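You operate a simulated robot arm through the tools that you are given. There is no shell and no other tool. Be economical: measure what you need, move in short steps, check, and stop when the job is done.

The job below is to be done with a simulated robot arm. You get a single attempt, and the scene is never put back.

JOB
Baking is over: pink muffin in the cake tin, lid on, seed shaker shut, arm down on the recipes.
Fine: rest the lid on the shelf unit meanwhile.

The check looks at the end state, three seconds after you hand in, the way a careful person would. Anything else that was tipped, shoved, dropped, spilled or broken makes it a failure. Lids that push on must go on centred and level and be pressed home; caps that screw on are set level and turned clockwise until they are tight.

ROBOT AND FRAMES
A 6-joint arm with a two-finger parallel gripper, fixed in place. Base frame: the origin is at the foot of the arm, x ahead of it, y to its left, z up; the work surface is at about z = 880. Lengths are in mm, angles in degrees, forces in N, time in s.
With the tool pointing down near the work surface it reaches from about 160 to 740 mm from the base axis. Its first joint turns from -166.0 to 166.0 degrees. Payload 3.91 kg.
The tool frame sits at the grasp point between the pads (the TCP): z along the fingers, y along the line on which they close. The tips reach 30 mm beyond it. The gripper opens to 110 mm. The fingers are 20 mm wide and 10 mm thick; the gripper's body (48 by 112 mm) begins 55 mm behind the TCP.
Orientation is that of the tool frame in the base frame, as [roll, pitch, yaw] about the fixed x, y, z axes, in that order (R = Rz(yaw) Ry(pitch) Rx(roll)). With the fingers straight down and closing along the base's y, the tool's x points along the base's -x, its y along +y and its z along -z.

CONTROLS
- The arm moves only by the tool step_arm. Its arguments are lists of equal length, an entry for each row: "translation": the shift along the tool's x, y, z in mm, a list of three; "angular": the turn, a rotation vector about the tool's x, y, z in degrees, a list of three; "jaw": the opening, from 0 (shut) to 1 (fully open). In form: {"translation": [[x, y, z], ...], "angular": [[wx, wy, wz], ...], "jaw": [jaw, ...]}. A call has 1 to 12 rows; each row shifts and turns the commanded pose from where the row before left it, along the tool's axes as they then stand. Rows are played at 5 a second. More than 50 mm and 8.6 degrees between two rows, or a gripper value outside its range, and nothing of the call is played. Where a pose cannot be reached the arm comes as near as it can. A force on the tool above 50 N (or 10 N above the force at the start of the call, whichever is more), or a blocked arm, ends the call early, and 0.2 s more pass. The fingers move at their own pace (about 45 mm/s each) and stop on an object; they squeeze with about 39 N. The grip force told is the motor's: it shows also when the fingers shut on nothing. Time passes only in rows, and 0.2 s behind the last, so rows that do not move let the fingers close. It gives the time, the measured TCP pose, the force on the tool (base axes), the opening and the grip force at its end, in the units of the frame above (readings bear some noise).
- Cameras (640 x 400 px; columns grow to the right, rows downward): "scene" is fixed at [218.5, -500.3, 1495.4]; the picture's right is [1.00, 0.01, 0.00], its down [0.01, -0.53, -0.85] and it looks along [-0.01, 0.85, -0.53] (base axes); focal length 315 px, centre (320, 200). "wrist" rides on the gripper at [71, 22, -107] in the tool frame; the picture's right is [-0.29, 0.96, 0.00], its down [-0.76, -0.23, -0.61] and it looks along [-0.58, -0.18, 0.79] (tool axes); focal length 243 px, centre (320, 200).
- get_image(camera): a new picture of that camera. No time passes.
- move_column(by): slides the trunk up (or, below 0, down) by that many mm; the arm rides with it, the base frame stays. It gives what a move gives, with no picture.
- measure_at(camera, pixels): for up to 12 pixels [column, row] of the newest picture of that camera ("zoom" is the newest enlarged one), the place [x, y, z] in the base frame of the surface seen there, good to about 2 mm, but the place of the scene camera against the robot may be out by one fixed shift of up to 18 mm in any direction. No time passes.
- zoom(camera, box): a new picture of the part [left, top, right, bottom] of that camera's present view, enlarged. No time passes.
- sign_off(): hands the job in; it is judged then, once.

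Go step by step. Measure first, check grasps and placings, and put right what went wrong. The budget is 80 turns and 34 pictures, counting those below and the enlarged ones. Unless the task says otherwise, let go and move clear before handing in, and close with one line.

The tools are called after "Call:" by a JSON object that holds its "op" and its "data". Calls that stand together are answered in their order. step_arm: Moves the arm, as the interface text tells. Its arguments: {"type":"object","properties":{"translation":{"type":"array"},"angular":{"type":"array"},"jaw":{"type":"array"}},"required":["translation","angular","jaw"]} The other tools are called the same way: move_column (by) slides the trunk up or down; get_image (camera) takes a picture; measure_at (camera, pixels) gives the place of the surface under pixels of a picture; zoom (camera, box) takes an enlarged picture of a part of a camera's view; sign_off () hands the job in.

At the start:

```text
t: 0.0
position: [376.5, 231.3, 1204.5]
ee_rot: [-179.9, 0.0, 179.9]
force: [-0.9, 0.6, -0.2]
finger_gap: 110.0
grasp_force: 0.0
trunk travel left (down, up): [-525.0, 65.0]
```

scene: 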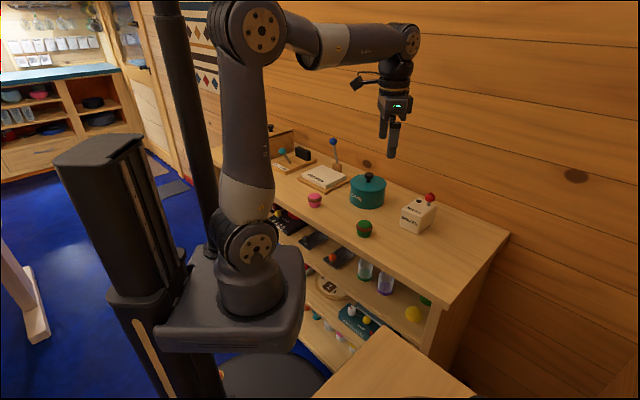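
wrist: 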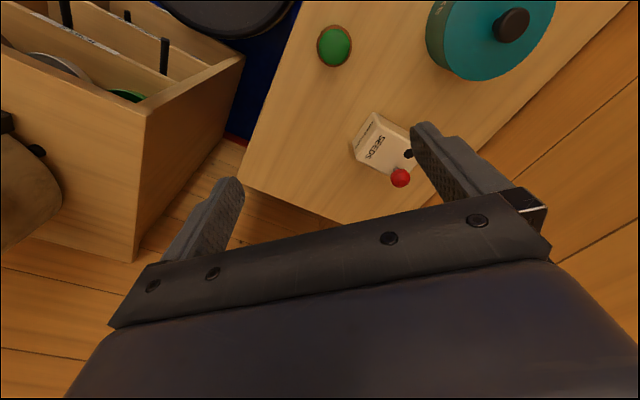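

The scene shows a teal tin with a knob lid near (368,190), a pink muffin at (315,200), a green one at (364,229), a SEEDS box with a red ball at (418,213), and a white book-like item at (323,178). I'll enlarge the work area to see the details.

Call:
{"op": "zoom", "data": {"camera": "scene", "box": [340, 150, 460, 240]}}

Call:
{"op": "zoom", "data": {"camera": "scene", "box": [250, 120, 370, 220]}}

```text
4.44 times, centred on (400, 195) of scene
```

zoom: 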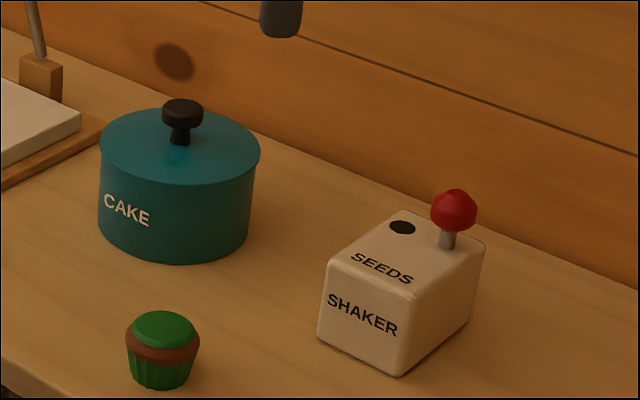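

```text
4.00 times, centred on (310, 170) of scene
```

zoom: 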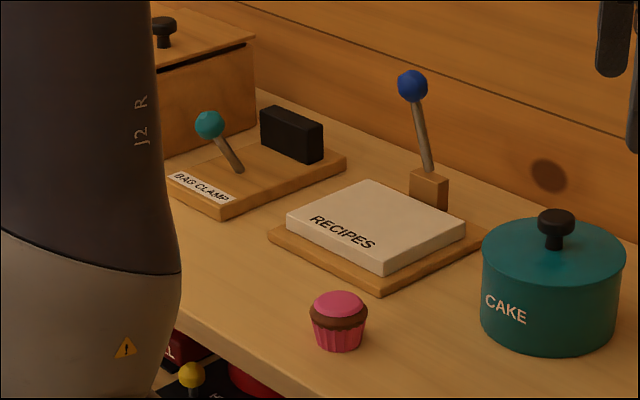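

The RECIPES stack has a hinged lever with a blue ball (about (334,141) in the scene), and the shaker has a black hole plus a red knob on a stem. Next I'll measure the main points.

Call:
{"op": "measure_at", "data": {"camera": "scene", "pixels": [[369, 176], [353, 183], [387, 184], [369, 190], [364, 222], [315, 195], [429, 197], [415, 201], [334, 141], [337, 166], [323, 176], [480, 240]]}}

Call:
{"op": "measure_at", "data": {"camera": "wrist", "pixels": [[512, 24], [337, 45], [401, 178], [409, 154], [380, 125], [350, 152], [382, 172], [375, 113], [430, 30], [470, 70], [300, 200], [280, 150]]}}

Call:
{"op": "zoom", "data": {"camera": "wrist", "box": [320, 90, 440, 200]}}

```text
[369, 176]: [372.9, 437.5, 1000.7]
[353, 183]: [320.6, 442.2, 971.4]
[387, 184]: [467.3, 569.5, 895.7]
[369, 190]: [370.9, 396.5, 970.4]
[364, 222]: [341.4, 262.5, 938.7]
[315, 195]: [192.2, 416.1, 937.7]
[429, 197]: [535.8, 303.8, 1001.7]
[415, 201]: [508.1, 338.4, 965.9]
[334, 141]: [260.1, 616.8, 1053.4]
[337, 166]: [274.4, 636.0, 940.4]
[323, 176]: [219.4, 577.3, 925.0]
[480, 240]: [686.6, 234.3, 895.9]
```

```text
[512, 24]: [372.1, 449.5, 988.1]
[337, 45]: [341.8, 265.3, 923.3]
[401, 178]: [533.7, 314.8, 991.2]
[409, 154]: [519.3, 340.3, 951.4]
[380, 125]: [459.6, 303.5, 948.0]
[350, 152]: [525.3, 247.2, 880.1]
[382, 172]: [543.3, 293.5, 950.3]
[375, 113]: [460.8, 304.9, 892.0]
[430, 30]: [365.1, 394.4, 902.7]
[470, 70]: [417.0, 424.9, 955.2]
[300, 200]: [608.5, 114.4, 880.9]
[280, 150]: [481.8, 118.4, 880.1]
```

```text
3.64 times, centred on (380, 145) of wrist
```

zoom: 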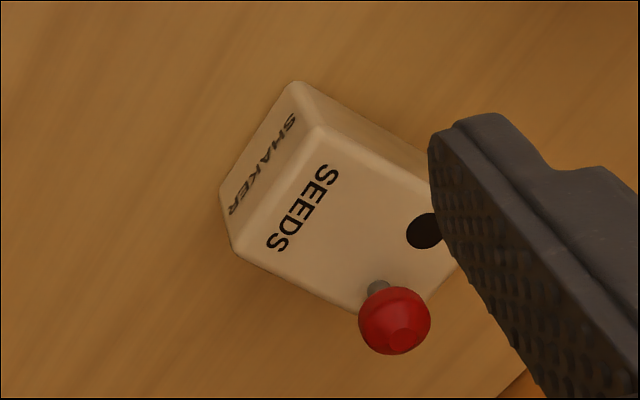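

The wrist camera agrees with the table at z=880, while the scene camera reads about 16 mm too high. I'll bring the wrist camera nearer to the shaker to see how it works.

Call:
{"op": "step_arm", "data": {"translation": [[-15, 20, 25], [-15, 20, 25], [-15, 20, 25], [-15, 20, 25], [-15, 20, 25], [0, 0, 0]], "angular": [[0, 0, 0], [0, 0, 0], [0, 0, 0], [0, 0, 0], [0, 0, 0], [0, 0, 0]], "jaw": [1, 1, 1, 1, 1, 1]}}

Call:
{"op": "get_image", "data": {"camera": "wrist"}}

```text
t: 1.4
position: [451.9, 330.0, 1079.4]
ee_rot: [-180.0, 0.0, -179.9]
force: [0.5, 1.0, 0.5]
finger_gap: 109.9
grasp_force: 0.1
trunk travel left (down, up): [-525.0, 65.0]
```

```text
28 pictures are left
```

wrist: 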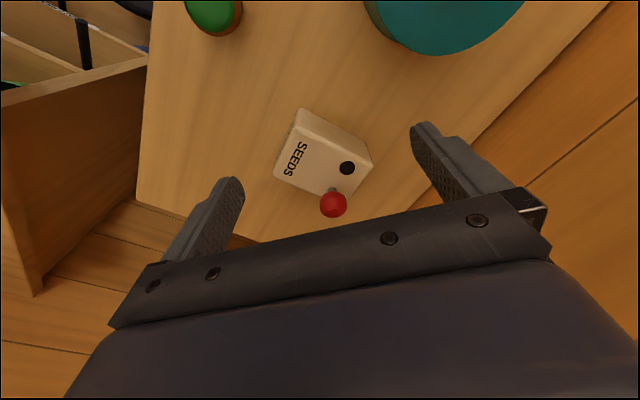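

Call:
{"op": "zoom", "data": {"camera": "wrist", "box": [260, 100, 400, 225]}}

Call:
{"op": "measure_at", "data": {"camera": "wrist", "pixels": [[333, 202], [333, 190], [347, 168], [298, 127], [277, 171], [365, 153], [330, 168], [340, 125], [320, 213], [346, 205], [372, 162]]}}

```text
3.20 times, centred on (330, 162) of wrist
```

zoom: 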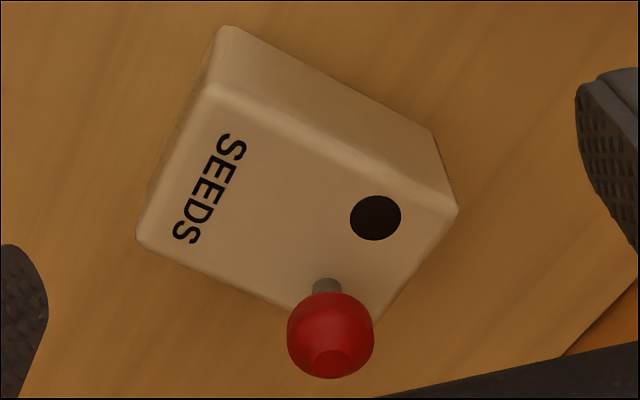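

```text
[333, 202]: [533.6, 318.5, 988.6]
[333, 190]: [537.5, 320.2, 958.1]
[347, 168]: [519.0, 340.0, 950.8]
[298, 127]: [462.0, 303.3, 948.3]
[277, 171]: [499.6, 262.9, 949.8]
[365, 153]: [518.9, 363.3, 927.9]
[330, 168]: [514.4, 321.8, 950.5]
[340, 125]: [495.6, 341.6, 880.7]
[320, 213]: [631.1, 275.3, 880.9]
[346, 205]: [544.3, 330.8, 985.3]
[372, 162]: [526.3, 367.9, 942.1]
```

The shaker top is at z≈950, with the hole at about (519,340) and a red knob on a vertical stem at about (539,320), its top near z≈992. It looks like a plunger, so I'll press it gently with closed fingers, starting from a hover above it.

Call:
{"op": "step_arm", "data": {"translation": [[-29, -3, 5], [-29, -3, 5], [-29, -4, 5], [0, 0, 0], [0, 0, 10], [0, 0, 5], [0, 0, 0]], "angular": [[0, 0, 0], [0, 0, 0], [0, 0, 0], [0, 0, 0], [0, 0, 0], [0, 0, 0], [0, 0, 0]], "jaw": [0, 0, 0, 0, 0, 0, 0]}}

Call:
{"op": "get_image", "data": {"camera": "scene"}}

Call:
{"op": "zoom", "data": {"camera": "scene", "box": [360, 130, 480, 240]}}

```text
t: 3.0
position: [538.2, 320.5, 1050.3]
ee_rot: [180.0, -0.1, -180.0]
force: [0.8, 0.0, 0.0]
finger_gap: 0.0
grasp_force: 32.2
trunk travel left (down, up): [-525.0, 65.0]
```

```text
26 pictures are left
```

scene: 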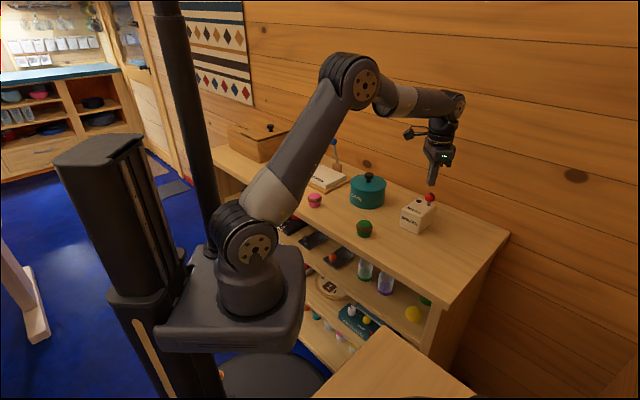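

```text
3.64 times, centred on (420, 185) of scene
```

zoom: 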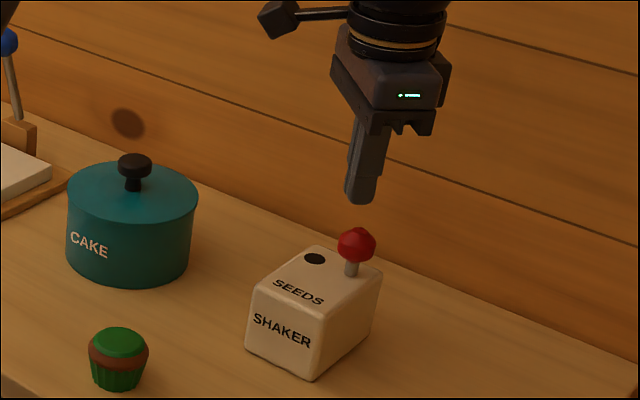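

The fingertips hang right above the red knob at zoom (357,240). I'll press down in small steps.

Call:
{"op": "step_arm", "data": {"translation": [[0, 0, 10], [0, 0, 8], [0, 0, 4], [0, 0, 4], [0, 0, 4], [0, 0, 3], [0, 0, 3], [0, 0, 3]], "angular": [[0, 0, 0], [0, 0, 0], [0, 0, 0], [0, 0, 0], [0, 0, 0], [0, 0, 0], [0, 0, 0], [0, 0, 0]], "jaw": [0, 0, 0, 0, 0, 0, 0, 0]}}

```text
t: 4.6
position: [537.1, 320.9, 1022.8]
ee_rot: [179.7, 0.6, -179.9]
force: [-11.3, -6.1, 19.4]
finger_gap: 0.1
grasp_force: 37.8
trunk travel left (down, up): [-525.0, 65.0]
stopped in row 7: the force on the tool passed its limit (the readings are from after the stop); the commanded pose is now the measured one
```

The press went rigid at tip z≈993 with the force above 50 N, so this isn't a push-down plunger. I'll back off, look for movement, and examine the knob.

Call:
{"op": "step_arm", "data": {"translation": [[0, 0, -20], [0, 0, -40], [35, 0, -20], [40, 0, 0], [30, 0, 0], [0, 0, 0]], "angular": [[0, 0, 0], [0, 0, 0], [0, 0, 0], [0, 0, 0], [0, 0, 0], [0, 0, 0]], "jaw": [0, 0, 0, 1, 1, 1]}}

Call:
{"op": "zoom", "data": {"camera": "wrist", "box": [240, 60, 440, 230]}}

Call:
{"op": "zoom", "data": {"camera": "scene", "box": [390, 180, 450, 240]}}

```text
t: 6.0
position: [433.9, 324.5, 1098.4]
ee_rot: [179.6, 0.5, -180.0]
force: [-0.3, -0.9, 0.2]
finger_gap: 68.6
grasp_force: 0.0
trunk travel left (down, up): [-525.0, 65.0]
```

```text
2.35 times, centred on (340, 145) of wrist
```

zoom: 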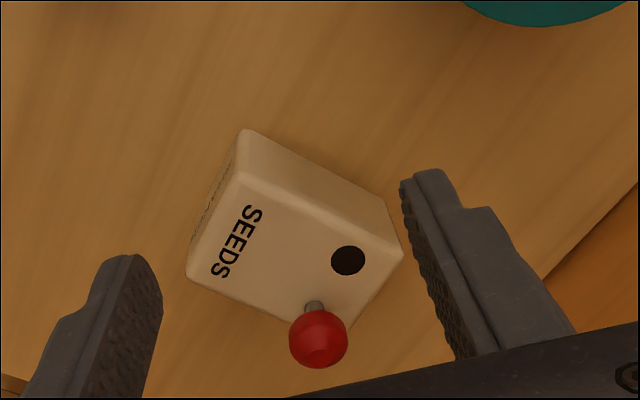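

```text
6.67 times, centred on (420, 210) of scene
```

zoom: 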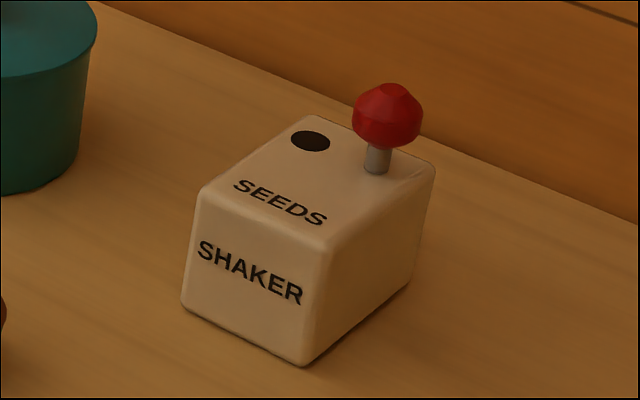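

The shaker hasn't moved. Before trying the knob another way, I'll check the shelf items for similar devices or hints, and look closely at the recipe lever.

Call:
{"op": "zoom", "data": {"camera": "scene", "box": [260, 200, 440, 350]}}

Call:
{"op": "zoom", "data": {"camera": "scene", "box": [290, 130, 350, 200]}}

```text
2.67 times, centred on (350, 275) of scene
```

zoom: 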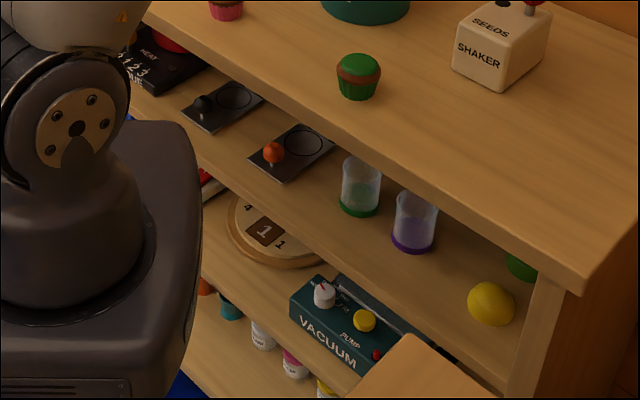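

```text
5.71 times, centred on (320, 165) of scene
```

zoom: 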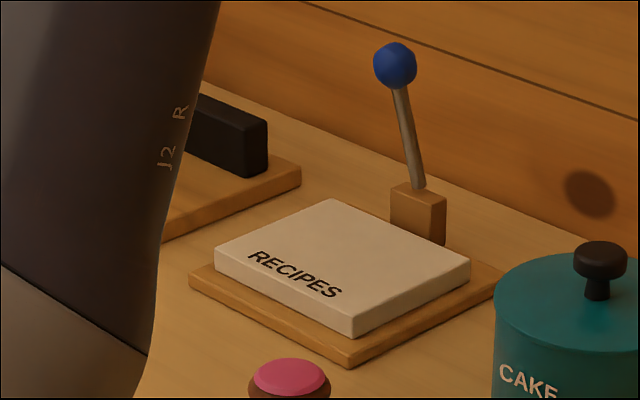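

The knob is about 30 mm wide on an 11 mm stem, with nothing similar to guide me. I'll grip it lightly from above and test whether it lifts.

Call:
{"op": "step_arm", "data": {"translation": [[-35, -1, 10], [-35, -1, 10], [-34, -2, 10], [0, 0, 25], [0, 0, 25], [0, 0, 20], [0, 0, 3], [0, 0, 0]], "angular": [[0, 0, 0], [0, 0, 0], [0, 0, 0], [0, 0, 0], [0, 0, 0], [0, 0, 0], [0, 0, 0], [0, 0, 0]], "jaw": [0.7, 0.7, 0.7, 0.7, 0.7, 0.7, 0.7, 0.7]}}

Call:
{"op": "step_arm", "data": {"translation": [[0, 0, 0], [0, 0, 0], [0, 0, 0], [0, 0, 0], [0, 0, 0]], "angular": [[0, 0, 0], [0, 0, 0], [0, 0, 0], [0, 0, 0], [0, 0, 0]], "jaw": [0.2, 0.2, 0.2, 0.2, 0.2]}}

```text
t: 7.8
position: [540.6, 318.6, 995.7]
ee_rot: [179.6, 0.5, -179.9]
force: [-0.2, 0.1, -0.9]
finger_gap: 76.8
grasp_force: 0.0
trunk travel left (down, up): [-525.0, 65.0]
```

```text
t: 9.0
position: [539.9, 317.2, 995.6]
ee_rot: [179.8, 0.4, -179.9]
force: [-5.5, -7.0, -2.0]
finger_gap: 29.4
grasp_force: 44.6
trunk travel left (down, up): [-525.0, 65.0]
```

The knob is gripped at a 29.4 mm gap. I'll try a small lift.

Call:
{"op": "step_arm", "data": {"translation": [[0, 0, -2], [0, 0, -2], [0, 0, -2], [0, 0, -2]], "angular": [[0, 0, 0], [0, 0, 0], [0, 0, 0], [0, 0, 0]], "jaw": [0.2, 0.2, 0.2, 0.2]}}

Call:
{"op": "zoom", "data": {"camera": "scene", "box": [390, 180, 450, 240]}}

```text
t: 10.0
position: [539.7, 318.8, 1000.5]
ee_rot: [179.9, 0.2, 180.0]
force: [-1.5, -1.9, -34.0]
finger_gap: 29.6
grasp_force: 44.7
trunk travel left (down, up): [-525.0, 65.0]
```

```text
6.67 times, centred on (420, 210) of scene
```

zoom: 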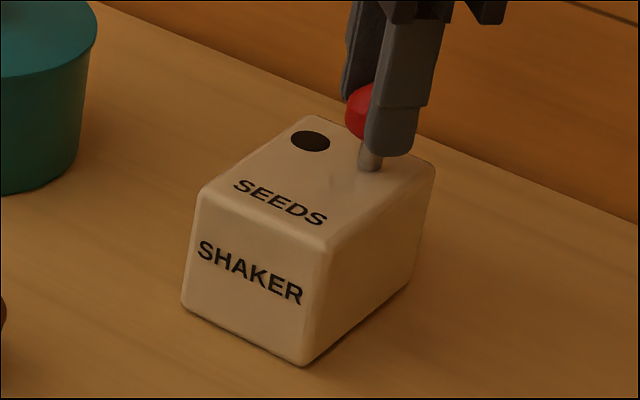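

The lift met a 34 N resistance and the knob stayed put, so it isn't a pull type. I'll relax back down and try sliding it gently toward the hole (base −x, +y).

Call:
{"op": "step_arm", "data": {"translation": [[0, 0, 5], [2, 2, 0], [2, 2, 0], [2, 2, 0]], "angular": [[0, 0, 0], [0, 0, 0], [0, 0, 0], [0, 0, 0]], "jaw": [0.2, 0.2, 0.2, 0.2]}}

Call:
{"op": "zoom", "data": {"camera": "scene", "box": [390, 180, 450, 240]}}

```text
t: 11.0
position: [532.4, 325.0, 1000.9]
ee_rot: [179.5, 0.7, -179.9]
force: [0.7, -0.5, 13.4]
finger_gap: 29.3
grasp_force: 45.3
trunk travel left (down, up): [-525.0, 65.0]
```

```text
6.67 times, centred on (420, 210) of scene
```

zoom: 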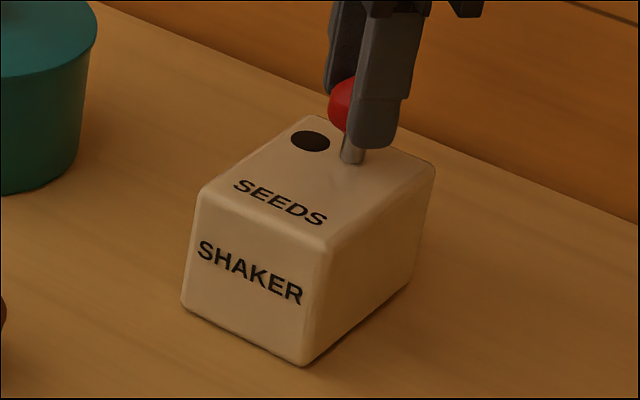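

The knob slides freely toward the hole and the shaker body stays still. I'll continue until it's over the hole at (519,340) or reaches its stop.

Call:
{"op": "step_arm", "data": {"translation": [[2, 2, -2], [3, 3, 0], [3, 3, 0], [3, 3, 0], [2, 2, 0], [2, 2, 0]], "angular": [[0, 0, 0], [0, 0, 0], [0, 0, 0], [0, 0, 0], [0, 0, 0], [0, 0, 0]], "jaw": [0.2, 0.2, 0.2, 0.2, 0.2, 0.2]}}

Call:
{"op": "zoom", "data": {"camera": "scene", "box": [390, 180, 450, 240]}}

```text
t: 12.4
position: [517.2, 339.4, 1000.6]
ee_rot: [179.7, 0.5, 180.0]
force: [1.8, 2.9, 0.7]
finger_gap: 29.4
grasp_force: 45.5
trunk travel left (down, up): [-525.0, 65.0]
```

```text
6.67 times, centred on (420, 210) of scene
```

zoom: 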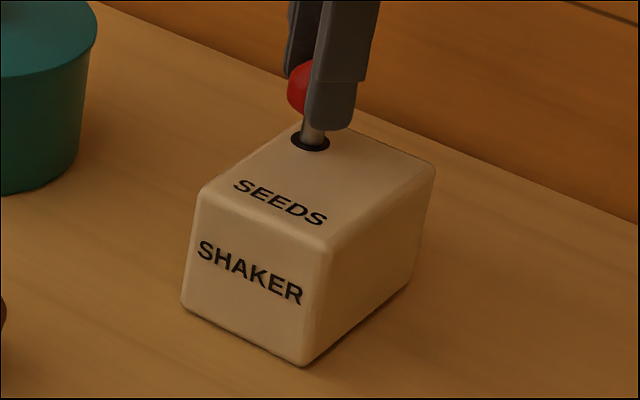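

The stem now stands over the hole (zoom (313,135)). I'll nudge a little further to see if there's an end stop.

Call:
{"op": "step_arm", "data": {"translation": [[1.5, 1.5, 0], [1.5, 1.5, 0], [0, 0, 0]], "angular": [[0, 0, 0], [0, 0, 0], [0, 0, 0]], "jaw": [0.2, 0.2, 0.2]}}

```text
t: 13.2
position: [517.5, 340.2, 1002.2]
ee_rot: [179.8, 0.5, 179.8]
force: [13.5, -12.5, 5.1]
finger_gap: 29.3
grasp_force: 45.2
trunk travel left (down, up): [-525.0, 65.0]
```

The end stop is reached, with an 18 N counterforce along the slide. I'll let go, rise clear, and move to where the wrist camera can see the tin.

Call:
{"op": "step_arm", "data": {"translation": [[-1.5, -1.5, 0], [0, 0, 0], [0, 0, 0], [0, 0, -40], [0, 0, -40], [40, 0, -20], [45, 0, 0], [45, 15, 0], [45, 15, 0], [45, 15, 0], [0, 0, 0]], "angular": [[0, 0, 0], [0, 0, 0], [0, 0, 0], [0, 0, 0], [0, 0, 0], [0, 0, 0], [0, 0, 0], [0, 0, 0], [0, 0, 0], [0, 0, 0], [0, 0, 0]], "jaw": [0.2, 0.6, 0.6, 0.6, 0.6, 0.8, 1, 1, 1, 1, 1]}}

Call:
{"op": "get_image", "data": {"camera": "wrist"}}

```text
t: 15.6
position: [292.2, 385.5, 1100.7]
ee_rot: [179.7, 0.5, 179.9]
force: [0.2, -0.4, -0.1]
finger_gap: 109.8
grasp_force: 0.0
trunk travel left (down, up): [-525.0, 65.0]
```

```text
17 pictures are left
```

wrist: 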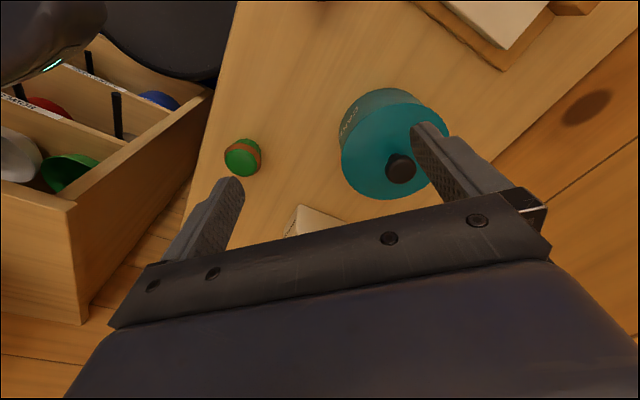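

The tin is at wrist (390,150) with its knob at (401,169). I'll measure the knob, the rim points and the muffin area.

Call:
{"op": "measure_at", "data": {"camera": "wrist", "pixels": [[401, 165], [391, 175], [412, 176], [345, 168], [385, 194], [420, 110], [370, 112], [240, 158], [375, 92], [350, 115], [300, 150], [430, 185]]}}

Call:
{"op": "measure_at", "data": {"camera": "scene", "pixels": [[350, 186], [386, 186], [369, 180], [368, 207], [368, 174], [315, 194], [315, 207], [307, 200], [323, 200], [364, 174], [373, 174]]}}

Call:
{"op": "zoom", "data": {"camera": "scene", "box": [300, 160, 440, 240]}}

```text
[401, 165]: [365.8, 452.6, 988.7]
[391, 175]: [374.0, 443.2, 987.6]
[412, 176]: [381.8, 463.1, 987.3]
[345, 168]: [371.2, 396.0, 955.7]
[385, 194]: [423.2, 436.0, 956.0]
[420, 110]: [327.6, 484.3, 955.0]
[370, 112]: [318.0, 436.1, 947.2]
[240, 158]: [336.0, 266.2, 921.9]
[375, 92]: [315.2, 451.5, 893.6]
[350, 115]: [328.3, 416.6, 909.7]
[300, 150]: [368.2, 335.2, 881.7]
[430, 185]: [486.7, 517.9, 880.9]
```

```text
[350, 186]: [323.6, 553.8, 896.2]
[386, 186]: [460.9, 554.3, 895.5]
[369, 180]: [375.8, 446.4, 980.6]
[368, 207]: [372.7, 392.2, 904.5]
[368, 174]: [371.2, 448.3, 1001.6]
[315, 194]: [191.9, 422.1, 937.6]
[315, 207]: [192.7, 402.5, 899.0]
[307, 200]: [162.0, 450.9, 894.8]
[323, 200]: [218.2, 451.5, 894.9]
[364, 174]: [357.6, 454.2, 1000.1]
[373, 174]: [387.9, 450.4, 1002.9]
```

```text
4.57 times, centred on (370, 200) of scene
```

zoom: 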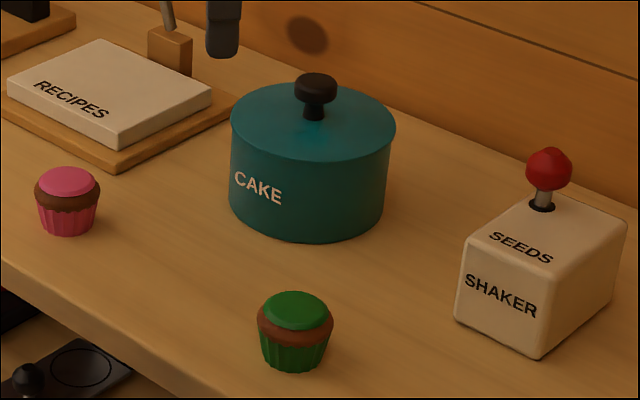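

The shaker stays shut. The lid's centre is about (372,451), its top at z=956, with a 30 mm knob topping out at 989. I'll grip the knob with TCP z≈992.

Call:
{"op": "step_arm", "data": {"translation": [[-27, 22, 0], [-27, 22, 10], [-26, 22, 15], [0, 0, 25], [0, 0, 25], [0, 0, 20], [0, 0, 13], [0, 0, 0]], "angular": [[0, 0, 0], [0, 0, 0], [0, 0, 0], [0, 0, 0], [0, 0, 0], [0, 0, 0], [0, 0, 0], [0, 0, 0]], "jaw": [0.7, 0.7, 0.7, 0.7, 0.7, 0.7, 0.7, 0.7]}}

Call:
{"op": "step_arm", "data": {"translation": [[0, 0, 0], [0, 0, 0], [0, 0, 0], [0, 0, 0], [0, 0, 0]], "angular": [[0, 0, 0], [0, 0, 0], [0, 0, 0], [0, 0, 0], [0, 0, 0]], "jaw": [0.2, 0.2, 0.2, 0.2, 0.2]}}

```text
t: 17.4
position: [374.1, 451.6, 992.6]
ee_rot: [179.6, 0.4, 180.0]
force: [0.2, -0.4, 0.2]
finger_gap: 77.2
grasp_force: 0.1
trunk travel left (down, up): [-525.0, 65.0]
```

```text
t: 18.6
position: [374.0, 452.2, 991.8]
ee_rot: [179.7, 0.5, -179.9]
force: [0.6, 0.9, 2.2]
finger_gap: 30.4
grasp_force: 38.8
trunk travel left (down, up): [-525.0, 65.0]
```

The knob is held at a 30.4 mm gap with TCP (374.0, 452.2, 991.8). That's the pose to return to later. I'll lift gently.

Call:
{"op": "step_arm", "data": {"translation": [[0, 0, -3], [0, 0, -3], [0, 0, -4], [0, 0, -5], [0, 0, -10], [0, 0, -15]], "angular": [[0, 0, 0], [0, 0, 0], [0, 0, 0], [0, 0, 0], [0, 0, 0], [0, 0, 0]], "jaw": [0.2, 0.2, 0.2, 0.2, 0.2, 0.2]}}

Call:
{"op": "zoom", "data": {"camera": "scene", "box": [300, 130, 440, 230]}}

```text
t: 20.0
position: [375.2, 453.0, 1033.0]
ee_rot: [179.7, 0.5, -179.9]
force: [-0.3, -0.1, -0.9]
finger_gap: 30.2
grasp_force: 39.1
trunk travel left (down, up): [-525.0, 65.0]
```

```text
4.00 times, centred on (370, 180) of scene
```

zoom: 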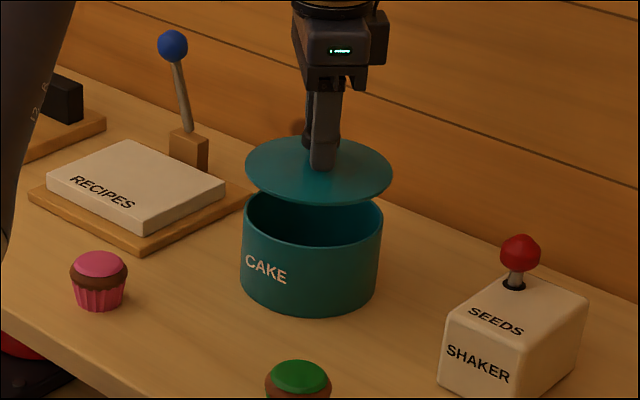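

The lid came off level and the tin stayed put. I'll carry the lid to the clear spot at about (480,180) on top of the unit.

Call:
{"op": "step_arm", "data": {"translation": [[0, 0, -25], [-15, -39, 0], [-15, -39, 0], [-15, -39, 0], [-15, -39, 0], [-15, -39, 0], [-15, -39, 0], [-15, -39, 0], [0, 0, 20], [0, 0, 0]], "angular": [[0, 0, 0], [0, 0, 0], [0, 0, 0], [0, 0, 0], [0, 0, 0], [0, 0, 0], [0, 0, 0], [0, 0, 0], [0, 0, 0], [0, 0, 0]], "jaw": [0.2, 0.2, 0.2, 0.2, 0.2, 0.2, 0.2, 0.2, 0.2, 0.2]}}

Call:
{"op": "get_image", "data": {"camera": "wrist"}}

```text
t: 22.2
position: [481.2, 179.9, 1036.8]
ee_rot: [179.7, 0.5, -180.0]
force: [-0.7, -0.1, -2.3]
finger_gap: 30.3
grasp_force: 39.0
trunk travel left (down, up): [-525.0, 65.0]
```

```text
14 pictures are left
```

wrist: 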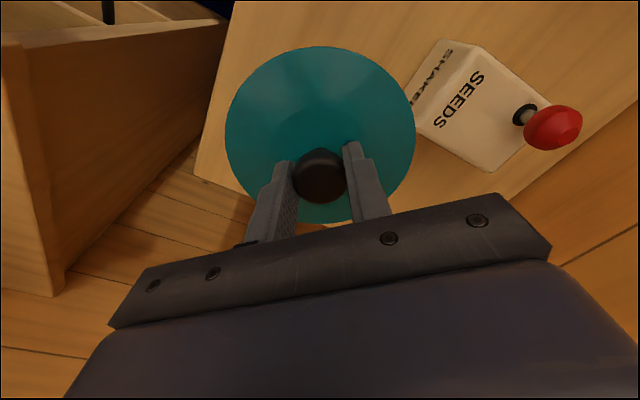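

The lid's footprint at (480,180) is well inside the top's edges and clear of the shaker. I'll lower it.

Call:
{"op": "step_arm", "data": {"translation": [[0, 0, 30], [0, 0, 30], [0, 0, 30], [0, 0, 10], [0, 0, 5], [0, 0, 0]], "angular": [[0, 0, 0], [0, 0, 0], [0, 0, 0], [0, 0, 0], [0, 0, 0], [0, 0, 0]], "jaw": [0.2, 0.2, 0.2, 0.2, 0.2, 0.2]}}

Call:
{"op": "step_arm", "data": {"translation": [[0, 0, 2], [0, 0, 2], [0, 0, 0]], "angular": [[0, 0, 0], [0, 0, 0], [0, 0, 0]], "jaw": [0.2, 0.2, 0.2]}}

Call:
{"op": "step_arm", "data": {"translation": [[0, 0, 2], [0, 0, 2], [0, 0, 0]], "angular": [[0, 0, 0], [0, 0, 0], [0, 0, 0]], "jaw": [0.2, 0.2, 0.2]}}

```text
t: 23.6
position: [480.8, 179.6, 933.4]
ee_rot: [179.7, 0.4, 180.0]
force: [-0.4, 0.9, -1.2]
finger_gap: 30.5
grasp_force: 38.6
trunk travel left (down, up): [-525.0, 65.0]
```

```text
t: 24.4
position: [480.8, 180.3, 927.7]
ee_rot: [179.7, 0.5, -180.0]
force: [-0.3, -0.5, -0.2]
finger_gap: 30.3
grasp_force: 38.7
trunk travel left (down, up): [-525.0, 65.0]
```

```text
t: 25.2
position: [480.7, 179.9, 928.9]
ee_rot: [179.6, 1.0, -180.0]
force: [-5.5, 2.3, 43.4]
finger_gap: 30.2
grasp_force: 39.6
trunk travel left (down, up): [-525.0, 65.0]
```

Contact at TCP z≈928, so the lid sits on the surface. I'll relieve the load, open, and rise.

Call:
{"op": "step_arm", "data": {"translation": [[0, 0, -3], [0, 0, 0], [0, 0, 0], [0, 0, 0], [0, 0, -20], [0, 0, -40], [0, 0, -40], [0, 0, -40], [0, 0, -40], [0, 0, 0]], "angular": [[0, 0, 0], [0, 0, 0], [0, 0, 0], [0, 0, 0], [0, 0, 0], [0, 0, 0], [0, 0, 0], [0, 0, 0], [0, 0, 0], [0, 0, 0]], "jaw": [0.2, 0.5, 0.6, 0.6, 0.6, 0.6, 0.6, 0.6, 0.6, 0.6]}}

Call:
{"op": "zoom", "data": {"camera": "scene", "box": [300, 130, 520, 280]}}

```text
t: 27.4
position: [480.4, 178.9, 1107.3]
ee_rot: [179.7, 0.6, 180.0]
force: [-0.3, -0.3, 0.8]
finger_gap: 66.1
grasp_force: 0.1
trunk travel left (down, up): [-525.0, 65.0]
```

```text
2.67 times, centred on (410, 205) of scene
```

zoom: 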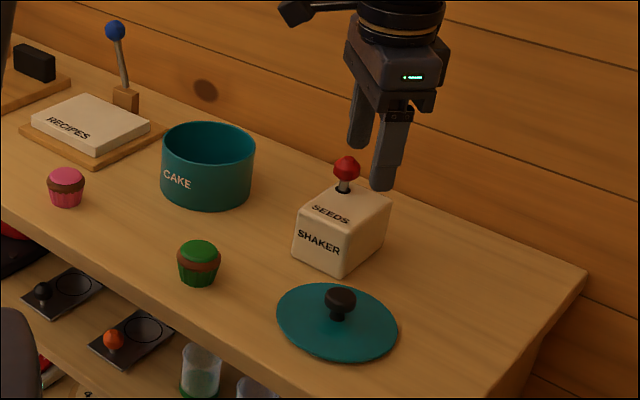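

The lid lies flat and the tin stands open. I'll go above the pink muffin at about (192,425) and measure it with the wrist camera.

Call:
{"op": "step_arm", "data": {"translation": [[32, 27, 0], [32, 27, 0], [32, 27, 0], [32, 27, 0], [32, 27, 0], [32, 27, 0], [32, 27, 0], [32, 27, 0], [32, 30, 0], [0, 0, 0]], "angular": [[0, 0, 0], [0, 0, 0], [0, 0, 0], [0, 0, 0], [0, 0, 0], [0, 0, 0], [0, 0, 0], [0, 0, 0], [0, 0, 0], [0, 0, 0]], "jaw": [0.7, 0.7, 0.7, 0.7, 0.7, 0.7, 0.7, 0.7, 0.7, 0.7]}}

Call:
{"op": "get_image", "data": {"camera": "wrist"}}

```text
t: 29.6
position: [189.6, 424.9, 1106.7]
ee_rot: [179.8, 0.6, -180.0]
force: [-0.3, -0.8, 0.1]
finger_gap: 77.0
grasp_force: 0.0
trunk travel left (down, up): [-525.0, 65.0]
```

```text
12 pictures are left
```

wrist: 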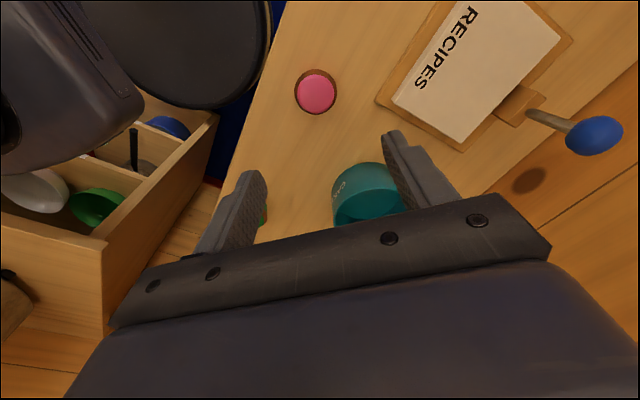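

Call:
{"op": "measure_at", "data": {"camera": "wrist", "pixels": [[316, 92], [297, 95], [335, 92], [316, 73], [316, 110], [316, 85], [595, 132], [575, 130], [515, 105], [385, 103], [470, 60], [468, 146]]}}

```text
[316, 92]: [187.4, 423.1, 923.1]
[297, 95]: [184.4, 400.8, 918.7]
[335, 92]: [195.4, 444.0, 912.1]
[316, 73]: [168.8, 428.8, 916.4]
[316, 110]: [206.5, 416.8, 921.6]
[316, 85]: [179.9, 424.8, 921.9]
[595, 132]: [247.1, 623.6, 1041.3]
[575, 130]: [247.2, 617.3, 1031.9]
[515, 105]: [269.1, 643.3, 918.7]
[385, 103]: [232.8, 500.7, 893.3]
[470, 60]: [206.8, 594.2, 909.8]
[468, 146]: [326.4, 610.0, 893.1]
```

The pink muffin's centre is about (187.5, 422.5), 43 mm wide with its top at 923. I'll descend and grip with TCP z≈918.

Call:
{"op": "step_arm", "data": {"translation": [[2, -2, 40], [0, 0, 45], [0, 0, 45], [0, 0, 35], [0, 0, 15], [0, 0, 9], [0, 0, 0]], "angular": [[0, 0, 0], [0, 0, 0], [0, 0, 0], [0, 0, 0], [0, 0, 0], [0, 0, 0], [0, 0, 0]], "jaw": [0.7, 0.7, 0.7, 0.7, 0.7, 0.7, 0.7]}}

Call:
{"op": "step_arm", "data": {"translation": [[0, 0, 0], [0, 0, 0], [0, 0, 0], [0, 0, 0], [0, 0, 0]], "angular": [[0, 0, 0], [0, 0, 0], [0, 0, 0], [0, 0, 0], [0, 0, 0]], "jaw": [0.3, 0.3, 0.3, 0.3, 0.3]}}

```text
t: 31.2
position: [192.1, 422.9, 916.2]
ee_rot: [179.7, 0.5, 180.0]
force: [-0.1, 0.6, 0.8]
finger_gap: 77.0
grasp_force: 0.1
trunk travel left (down, up): [-525.0, 65.0]
```

```text
t: 32.4
position: [191.8, 422.4, 915.8]
ee_rot: [179.6, 0.5, 180.0]
force: [-1.4, -0.7, 0.0]
finger_gap: 47.2
grasp_force: 38.8
trunk travel left (down, up): [-525.0, 65.0]
```

The muffin is gripped at 47 mm. I'll level the tool by the 0.3/0.5° offset while lifting, then carry it over the tin.

Call:
{"op": "step_arm", "data": {"translation": [[0, 0, -10], [0, 0, -30], [0, 0, -40], [0, 0, -35], [-36, 6, 0], [-36, 6, 0], [-36, 6, 0], [-37, 6, 0], [-36, 5, 0], [0, 0, 0]], "angular": [[0, 0, 0], [0.3, 0.5, 0], [0, 0, 0], [0, 0, 0], [0, 0, 0], [0, 0, 0], [0, 0, 0], [0, 0, 0], [0, 0, 0], [0, 0, 0]], "jaw": [0.3, 0.3, 0.3, 0.3, 0.3, 0.3, 0.3, 0.3, 0.3, 0.3]}}

Call:
{"op": "get_image", "data": {"camera": "wrist"}}

```text
t: 34.6
position: [374.7, 453.7, 1031.5]
ee_rot: [-180.0, -0.1, -179.9]
force: [0.2, -0.7, -0.5]
finger_gap: 46.8
grasp_force: 38.9
trunk travel left (down, up): [-525.0, 65.0]
```

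```text
11 pictures are left
```

wrist: 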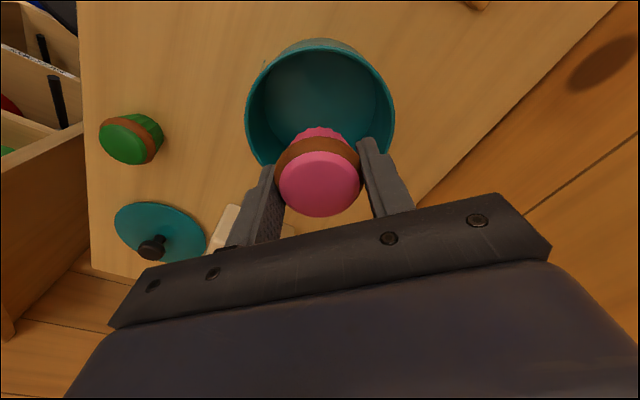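

The muffin is held over the tin. I'll measure the rim and inner floor before lowering.

Call:
{"op": "measure_at", "data": {"camera": "wrist", "pixels": [[248, 110], [392, 110], [320, 43], [320, 100], [262, 160], [300, 95], [265, 65], [380, 75], [119, 222], [203, 240], [150, 206], [170, 258]]}}

```text
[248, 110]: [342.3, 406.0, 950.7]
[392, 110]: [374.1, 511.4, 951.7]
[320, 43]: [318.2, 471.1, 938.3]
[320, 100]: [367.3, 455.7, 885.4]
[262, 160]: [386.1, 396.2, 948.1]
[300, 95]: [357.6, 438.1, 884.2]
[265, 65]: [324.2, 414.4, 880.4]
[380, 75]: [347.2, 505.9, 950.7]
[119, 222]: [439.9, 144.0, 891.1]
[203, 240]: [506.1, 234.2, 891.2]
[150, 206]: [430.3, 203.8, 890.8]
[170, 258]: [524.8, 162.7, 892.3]
```

The tin's centre is about (374,453) with the floor at 885, and the lid lies level at z=891. I'll lower the muffin until it touches the floor.

Call:
{"op": "step_arm", "data": {"translation": [[0, 0, 30], [0, 0, 30], [0, 0, 25], [0, 0, 12], [0, 0, 6], [0, 0, 3], [0, 0, 0]], "angular": [[0, 0, 0], [0, 0, 0], [0, 0, 0], [0, 0, 0], [0, 0, 0], [0, 0, 0], [0, 0, 0]], "jaw": [0.3, 0.3, 0.3, 0.3, 0.3, 0.3, 0.3]}}

Call:
{"op": "step_arm", "data": {"translation": [[0, 0, 1.5], [0, 0, 0]], "angular": [[0, 0, 0], [0, 0, 0]], "jaw": [0.3, 0.3]}}

```text
t: 36.2
position: [373.0, 451.6, 925.0]
ee_rot: [-179.9, -0.1, 180.0]
force: [0.4, 0.3, -0.2]
finger_gap: 47.0
grasp_force: 39.1
trunk travel left (down, up): [-525.0, 65.0]
```

```text
t: 36.8
position: [371.8, 451.1, 924.4]
ee_rot: [180.0, 0.0, 180.0]
force: [0.3, -0.2, -0.5]
finger_gap: 46.9
grasp_force: 39.1
trunk travel left (down, up): [-525.0, 65.0]
```

No contact yet at about 924, so I'll continue in small steps.

Call:
{"op": "step_arm", "data": {"translation": [[0, 0, 1.5], [0, 0, 1.5], [0, 0, 0]], "angular": [[0, 0, 0], [0, 0, 0], [0, 0, 0]], "jaw": [0.3, 0.3, 0.3]}}

```text
t: 37.6
position: [372.7, 452.7, 920.2]
ee_rot: [180.0, 0.0, -180.0]
force: [0.7, 0.4, -0.5]
finger_gap: 47.1
grasp_force: 39.2
trunk travel left (down, up): [-525.0, 65.0]
```

Call:
{"op": "step_arm", "data": {"translation": [[0, 0, 1], [0, 0, 1], [0, 0, 0]], "angular": [[0, 0, 0], [0, 0, 0], [0, 0, 0]], "jaw": [0.3, 0.3, 0.3]}}

```text
t: 38.4
position: [371.5, 453.1, 921.0]
ee_rot: [179.8, 0.1, -179.9]
force: [-1.6, -0.8, 17.4]
finger_gap: 47.0
grasp_force: 39.0
trunk travel left (down, up): [-525.0, 65.0]
```

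Contact, with 17 N upward, so the muffin is on the floor of the tin. I'll open slightly, rise straight up and check.

Call:
{"op": "step_arm", "data": {"translation": [[0, 0, -1], [0, 0, 0], [0, 0, 0], [0, 0, -20], [0, 0, -30], [0, 0, -40], [0, 0, -40], [0, 0, 0]], "angular": [[0, 0, 0], [0, 0, 0], [0, 0, 0], [0, 0, 0], [0, 0, 0], [0, 0, 0], [0, 0, 0], [0, 0, 0]], "jaw": [0.3, 0.58, 0.58, 0.58, 0.58, 0.58, 0.58, 0.58]}}

Call:
{"op": "get_image", "data": {"camera": "wrist"}}

```text
t: 40.2
position: [372.9, 455.3, 1049.6]
ee_rot: [-179.9, 0.1, -179.9]
force: [0.3, -0.1, -0.5]
finger_gap: 63.9
grasp_force: 0.0
trunk travel left (down, up): [-525.0, 65.0]
```

```text
10 pictures are left
```

wrist: 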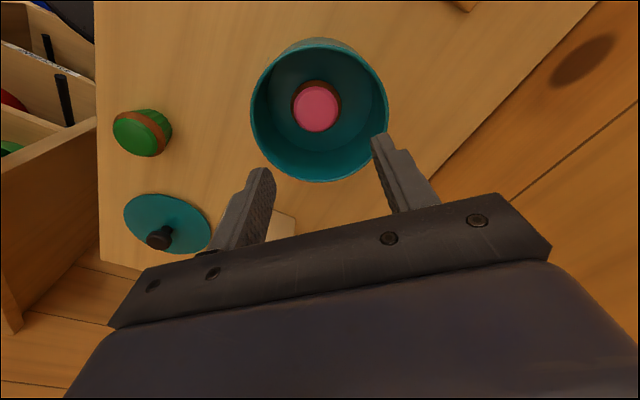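

The muffin stands centred in the tin. I'll measure the full rim and the lid for exact centres.

Call:
{"op": "measure_at", "data": {"camera": "wrist", "pixels": [[252, 115], [387, 105], [262, 75], [320, 181], [275, 165], [372, 160], [125, 216], [209, 238], [150, 196], [175, 252], [158, 235], [158, 229]]}}

```text
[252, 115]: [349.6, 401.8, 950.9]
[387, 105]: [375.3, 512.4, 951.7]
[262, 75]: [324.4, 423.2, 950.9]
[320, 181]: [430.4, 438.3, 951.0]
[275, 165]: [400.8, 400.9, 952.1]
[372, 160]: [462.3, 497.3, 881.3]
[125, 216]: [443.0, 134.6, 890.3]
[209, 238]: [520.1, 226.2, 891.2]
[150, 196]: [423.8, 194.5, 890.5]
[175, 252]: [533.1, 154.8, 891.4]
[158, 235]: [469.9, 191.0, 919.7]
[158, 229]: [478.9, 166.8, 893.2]
```

Tin centre is confirmed near (374.5, 453.5). I'll return to the lid knob at TCP (480.7, 180, ~928) and grip it as before.

Call:
{"op": "step_arm", "data": {"translation": [[-15, -39, 0], [-15, -39, 0], [-15, -39, 0], [-15, -39, 0], [-16, -39, 0], [-16, -40, 0], [-16, -40, 0], [0, 0, 30], [0, 0, 40], [0, 0, 30], [0, 0, 18], [0, 0, 0]], "angular": [[0, 0, 0], [0, 0, 0], [0, 0, 0], [0, 0, 0], [0, 0, 0], [0, 0, 0], [0, 0, 0], [0, 0, 0], [0, 0, 0], [0, 0, 0], [0, 0, 0], [0, 0, 0]], "jaw": [0.7, 0.7, 0.7, 0.7, 0.7, 0.7, 0.7, 0.7, 0.7, 0.7, 0.7, 0.7]}}

```text
t: 42.8
position: [480.0, 176.8, 928.8]
ee_rot: [-179.9, 0.0, 180.0]
force: [-0.1, -0.1, 0.8]
finger_gap: 77.1
grasp_force: 0.0
trunk travel left (down, up): [-525.0, 65.0]
```

Call:
{"op": "step_arm", "data": {"translation": [[-0.5, 3, 0], [0, 0, 0], [0, 0, 0], [0, 0, 0], [0, 0, 0], [0, 0, 0]], "angular": [[0, 0, 0], [0, 0, 0], [0, 0, 0], [0, 0, 0], [0, 0, 0], [0, 0, 0]], "jaw": [0.7, 0.2, 0.2, 0.2, 0.2, 0.2]}}

```text
t: 44.2
position: [481.8, 180.1, 928.7]
ee_rot: [-179.9, 0.0, 180.0]
force: [0.3, -0.2, -0.4]
finger_gap: 30.1
grasp_force: 39.2
trunk travel left (down, up): [-525.0, 65.0]
```

The lid knob is gripped at 30.1 mm. I'll lift it and carry it back over the tin.

Call:
{"op": "step_arm", "data": {"translation": [[0, 0, -10], [0, 0, -40], [0, 0, -40], [0, 0, -35], [15, 39, 0], [15, 39, 0], [15, 39, 0], [15, 39, 0], [15, 39, 0], [16, 39, 0], [16, 38, 0], [0, 0, 0]], "angular": [[0, 0, 0], [0, 0, 0], [0, 0, 0], [0, 0, 0], [0, 0, 0], [0, 0, 0], [0, 0, 0], [0, 0, 0], [0, 0, 0], [0, 0, 0], [0, 0, 0], [0, 0, 0]], "jaw": [0.2, 0.2, 0.2, 0.2, 0.2, 0.2, 0.2, 0.2, 0.2, 0.2, 0.2, 0.2]}}

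Call:
{"op": "step_arm", "data": {"translation": [[0, 0, 25], [0, 0, 20], [0, 0, 0]], "angular": [[0, 0, 0], [0, 0, 0], [0, 0, 0]], "jaw": [0.2, 0.2, 0.2]}}

Call:
{"op": "get_image", "data": {"camera": "wrist"}}

Call:
{"op": "zoom", "data": {"camera": "scene", "box": [325, 140, 415, 220]}}

```text
t: 46.8
position: [374.3, 452.3, 1053.7]
ee_rot: [180.0, 0.0, 180.0]
force: [0.8, -0.2, -1.2]
finger_gap: 30.1
grasp_force: 38.8
trunk travel left (down, up): [-525.0, 65.0]
```

```text
t: 47.6
position: [372.9, 452.2, 1011.9]
ee_rot: [-180.0, 0.0, -180.0]
force: [-0.1, -0.9, -1.4]
finger_gap: 30.3
grasp_force: 39.1
trunk travel left (down, up): [-525.0, 65.0]
```

```text
9 pictures are left
```

wrist: 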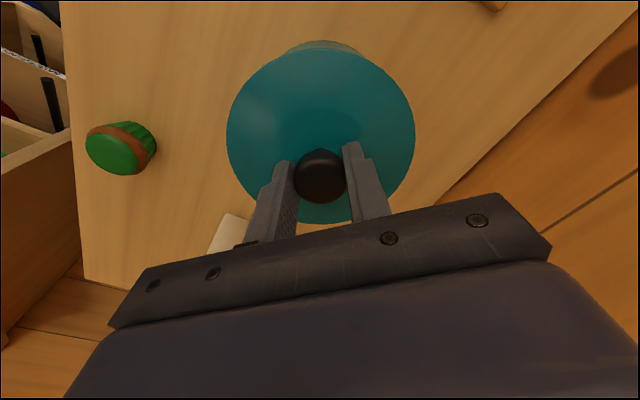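

```text
5.00 times, centred on (370, 180) of scene
```

zoom: 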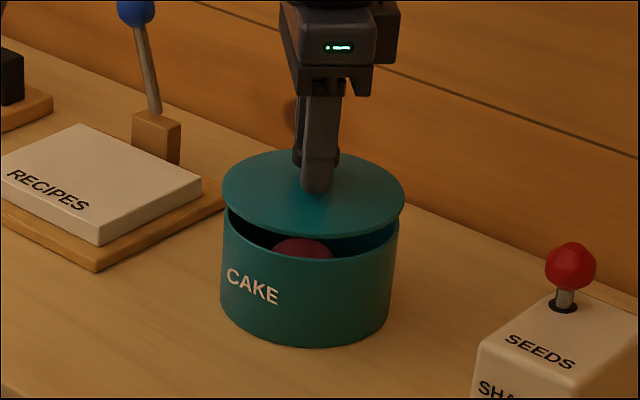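

The lid is level and centred above the tin, with the left and right overhang looking equal. I'll lower it in small steps.

Call:
{"op": "step_arm", "data": {"translation": [[0, 0, 6], [0, 0, 4], [0, 0, 2], [0, 0, 0]], "angular": [[0, 0, 0], [0, 0, 0], [0, 0, 0], [0, 0, 0]], "jaw": [0.2, 0.2, 0.2, 0.2]}}

Call:
{"op": "step_arm", "data": {"translation": [[0, 0, 1.5], [0, 0, 1.5], [0, 0, 0]], "angular": [[0, 0, 0], [0, 0, 0], [0, 0, 0]], "jaw": [0.2, 0.2, 0.2]}}

Call:
{"op": "step_arm", "data": {"translation": [[0, 0, 1.5], [0, 0, 1.5], [0, 0, 0]], "angular": [[0, 0, 0], [0, 0, 0], [0, 0, 0]], "jaw": [0.2, 0.2, 0.2]}}

```text
t: 48.6
position: [371.8, 452.2, 999.5]
ee_rot: [180.0, 0.0, -180.0]
force: [0.2, -0.3, -1.6]
finger_gap: 30.2
grasp_force: 39.0
trunk travel left (down, up): [-525.0, 65.0]
```

```text
t: 49.4
position: [373.4, 453.5, 997.1]
ee_rot: [180.0, 0.0, -179.9]
force: [-0.8, -0.1, -1.4]
finger_gap: 29.8
grasp_force: 38.5
trunk travel left (down, up): [-525.0, 65.0]
```

```text
t: 50.2
position: [374.5, 451.9, 995.5]
ee_rot: [-180.0, -0.1, 180.0]
force: [-0.4, -0.1, -0.3]
finger_gap: 29.9
grasp_force: 38.6
trunk travel left (down, up): [-525.0, 65.0]
```

Call:
{"op": "step_arm", "data": {"translation": [[0, 0, 1], [0, 0, 1], [0, 0, 0]], "angular": [[0, 0, 0], [0, 0, 0], [0, 0, 0]], "jaw": [0.2, 0.2, 0.2]}}

Call:
{"op": "step_arm", "data": {"translation": [[0, 0, 1], [0, 0, 1], [0, 0, 0]], "angular": [[0, 0, 0], [0, 0, 0], [0, 0, 0]], "jaw": [0.2, 0.2, 0.2]}}

```text
t: 51.0
position: [374.1, 451.9, 993.2]
ee_rot: [180.0, 0.0, 180.0]
force: [-1.0, 0.4, -0.8]
finger_gap: 30.3
grasp_force: 39.2
trunk travel left (down, up): [-525.0, 65.0]
```

```text
t: 51.8
position: [374.4, 452.9, 992.4]
ee_rot: [179.8, 0.1, 180.0]
force: [3.0, 3.0, 16.6]
finger_gap: 30.1
grasp_force: 39.0
trunk travel left (down, up): [-525.0, 65.0]
```

Seated at 992.4, matching the original height. I'll press a bit more to push it home.

Call:
{"op": "step_arm", "data": {"translation": [[0, 0, 1], [0, 0, 1], [0, 0, 0]], "angular": [[0, 0, 0], [0, 0, 0], [0, 0, 0]], "jaw": [0.2, 0.2, 0.2]}}

```text
t: 52.6
position: [374.8, 453.6, 992.4]
ee_rot: [179.7, 0.1, -180.0]
force: [3.9, 7.2, 34.9]
finger_gap: 29.9
grasp_force: 38.8
trunk travel left (down, up): [-525.0, 65.0]
```

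The lid is pressed home, solid at 35 N with no further travel. I'll release and rise, then move toward the recipe lever, whose ball is near (256,631,1033).

Call:
{"op": "step_arm", "data": {"translation": [[0, 0, -2], [0, 0, 0], [0, 0, 0], [0, 0, 0], [0, 0, -30], [0, 0, -40], [0, 0, -40], [40, 20, -5], [40, 20, 0], [38, 20, 0], [0, 20, 0], [0, 0, 0]], "angular": [[0, 0, 0], [0, 0, 0], [0, 0, 0], [0, 0, 0], [0, 0, 0], [0, 0, 0], [0, 0, 0], [0, 0, -8.2], [0, 0, -8.2], [0, 0, -8.2], [0, 0, -8.2], [0, 0, -8.2]], "jaw": [0.2, 0.6, 0.6, 0.6, 0.6, 0.6, 0.6, 0.6, 0.6, 0.6, 0.6, 0.6]}}

Call:
{"op": "get_image", "data": {"camera": "wrist"}}

```text
t: 55.2
position: [241.1, 512.5, 1105.2]
ee_rot: [179.9, 0.0, -139.0]
force: [0.8, 0.8, -0.6]
finger_gap: 65.9
grasp_force: 0.0
trunk travel left (down, up): [-525.0, 65.0]
```

```text
7 pictures are left
```

wrist: 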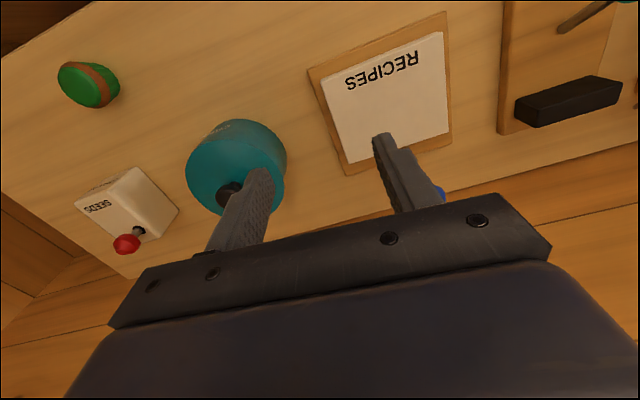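

The view now shows the recipe board squarely. I'll measure its corners to get the lever's swing direction.

Call:
{"op": "measure_at", "data": {"camera": "wrist", "pixels": [[312, 72], [444, 15], [449, 142], [350, 173], [326, 82], [440, 35], [446, 128], [347, 160], [441, 195], [392, 70], [228, 190], [128, 243]]}}

```text
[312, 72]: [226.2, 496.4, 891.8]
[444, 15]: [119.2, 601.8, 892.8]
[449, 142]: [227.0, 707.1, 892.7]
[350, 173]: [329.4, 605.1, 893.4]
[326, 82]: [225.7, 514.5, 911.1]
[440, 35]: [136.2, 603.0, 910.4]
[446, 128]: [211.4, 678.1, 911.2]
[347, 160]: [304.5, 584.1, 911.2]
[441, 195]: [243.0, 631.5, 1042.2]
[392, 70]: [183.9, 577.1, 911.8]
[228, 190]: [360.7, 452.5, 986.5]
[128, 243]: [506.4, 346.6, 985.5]
```

The board is turned 45° and the lever block sits mid-back edge at about (275,650), so the arm swings along (−0.707,−0.707) onto the cards (top 911). I'll move above the ball with jaws aligned to the hinge and check.

Call:
{"op": "step_arm", "data": {"translation": [[0, 0, 0], [-32, 24, 0], [-32, 24, 0], [-31, 25, 0], [0, 0, 15], [0, 0, 0]], "angular": [[0, 0, -4], [0, 0, 0], [0, 0, 0], [0, 0, 0], [0, 0, 0], [0, 0, 0]], "jaw": [0.6, 0.6, 0.6, 0.6, 0.6, 0.6]}}

Call:
{"op": "get_image", "data": {"camera": "wrist"}}

```text
t: 56.6
position: [258.3, 632.1, 1089.0]
ee_rot: [180.0, 0.0, -134.9]
force: [-0.4, 0.1, -1.1]
finger_gap: 66.1
grasp_force: 0.0
trunk travel left (down, up): [-525.0, 65.0]
```

```text
6 pictures are left
```

wrist: 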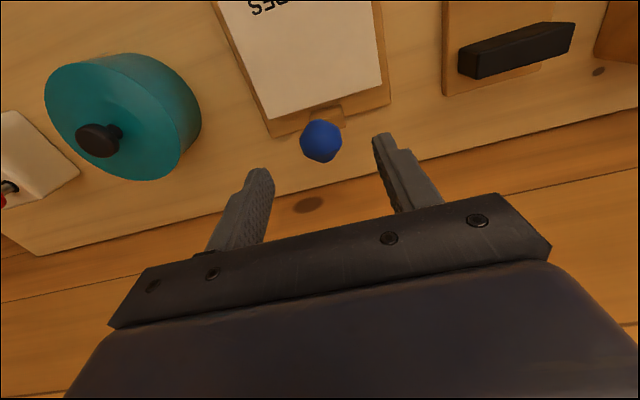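

Call:
{"op": "measure_at", "data": {"camera": "wrist", "pixels": [[320, 141], [303, 141], [339, 141], [320, 122], [320, 159], [330, 112], [315, 120]]}}

```text
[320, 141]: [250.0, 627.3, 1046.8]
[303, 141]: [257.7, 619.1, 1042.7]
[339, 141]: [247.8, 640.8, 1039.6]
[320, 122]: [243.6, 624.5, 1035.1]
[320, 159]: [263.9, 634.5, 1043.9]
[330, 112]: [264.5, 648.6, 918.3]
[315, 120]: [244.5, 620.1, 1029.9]
```

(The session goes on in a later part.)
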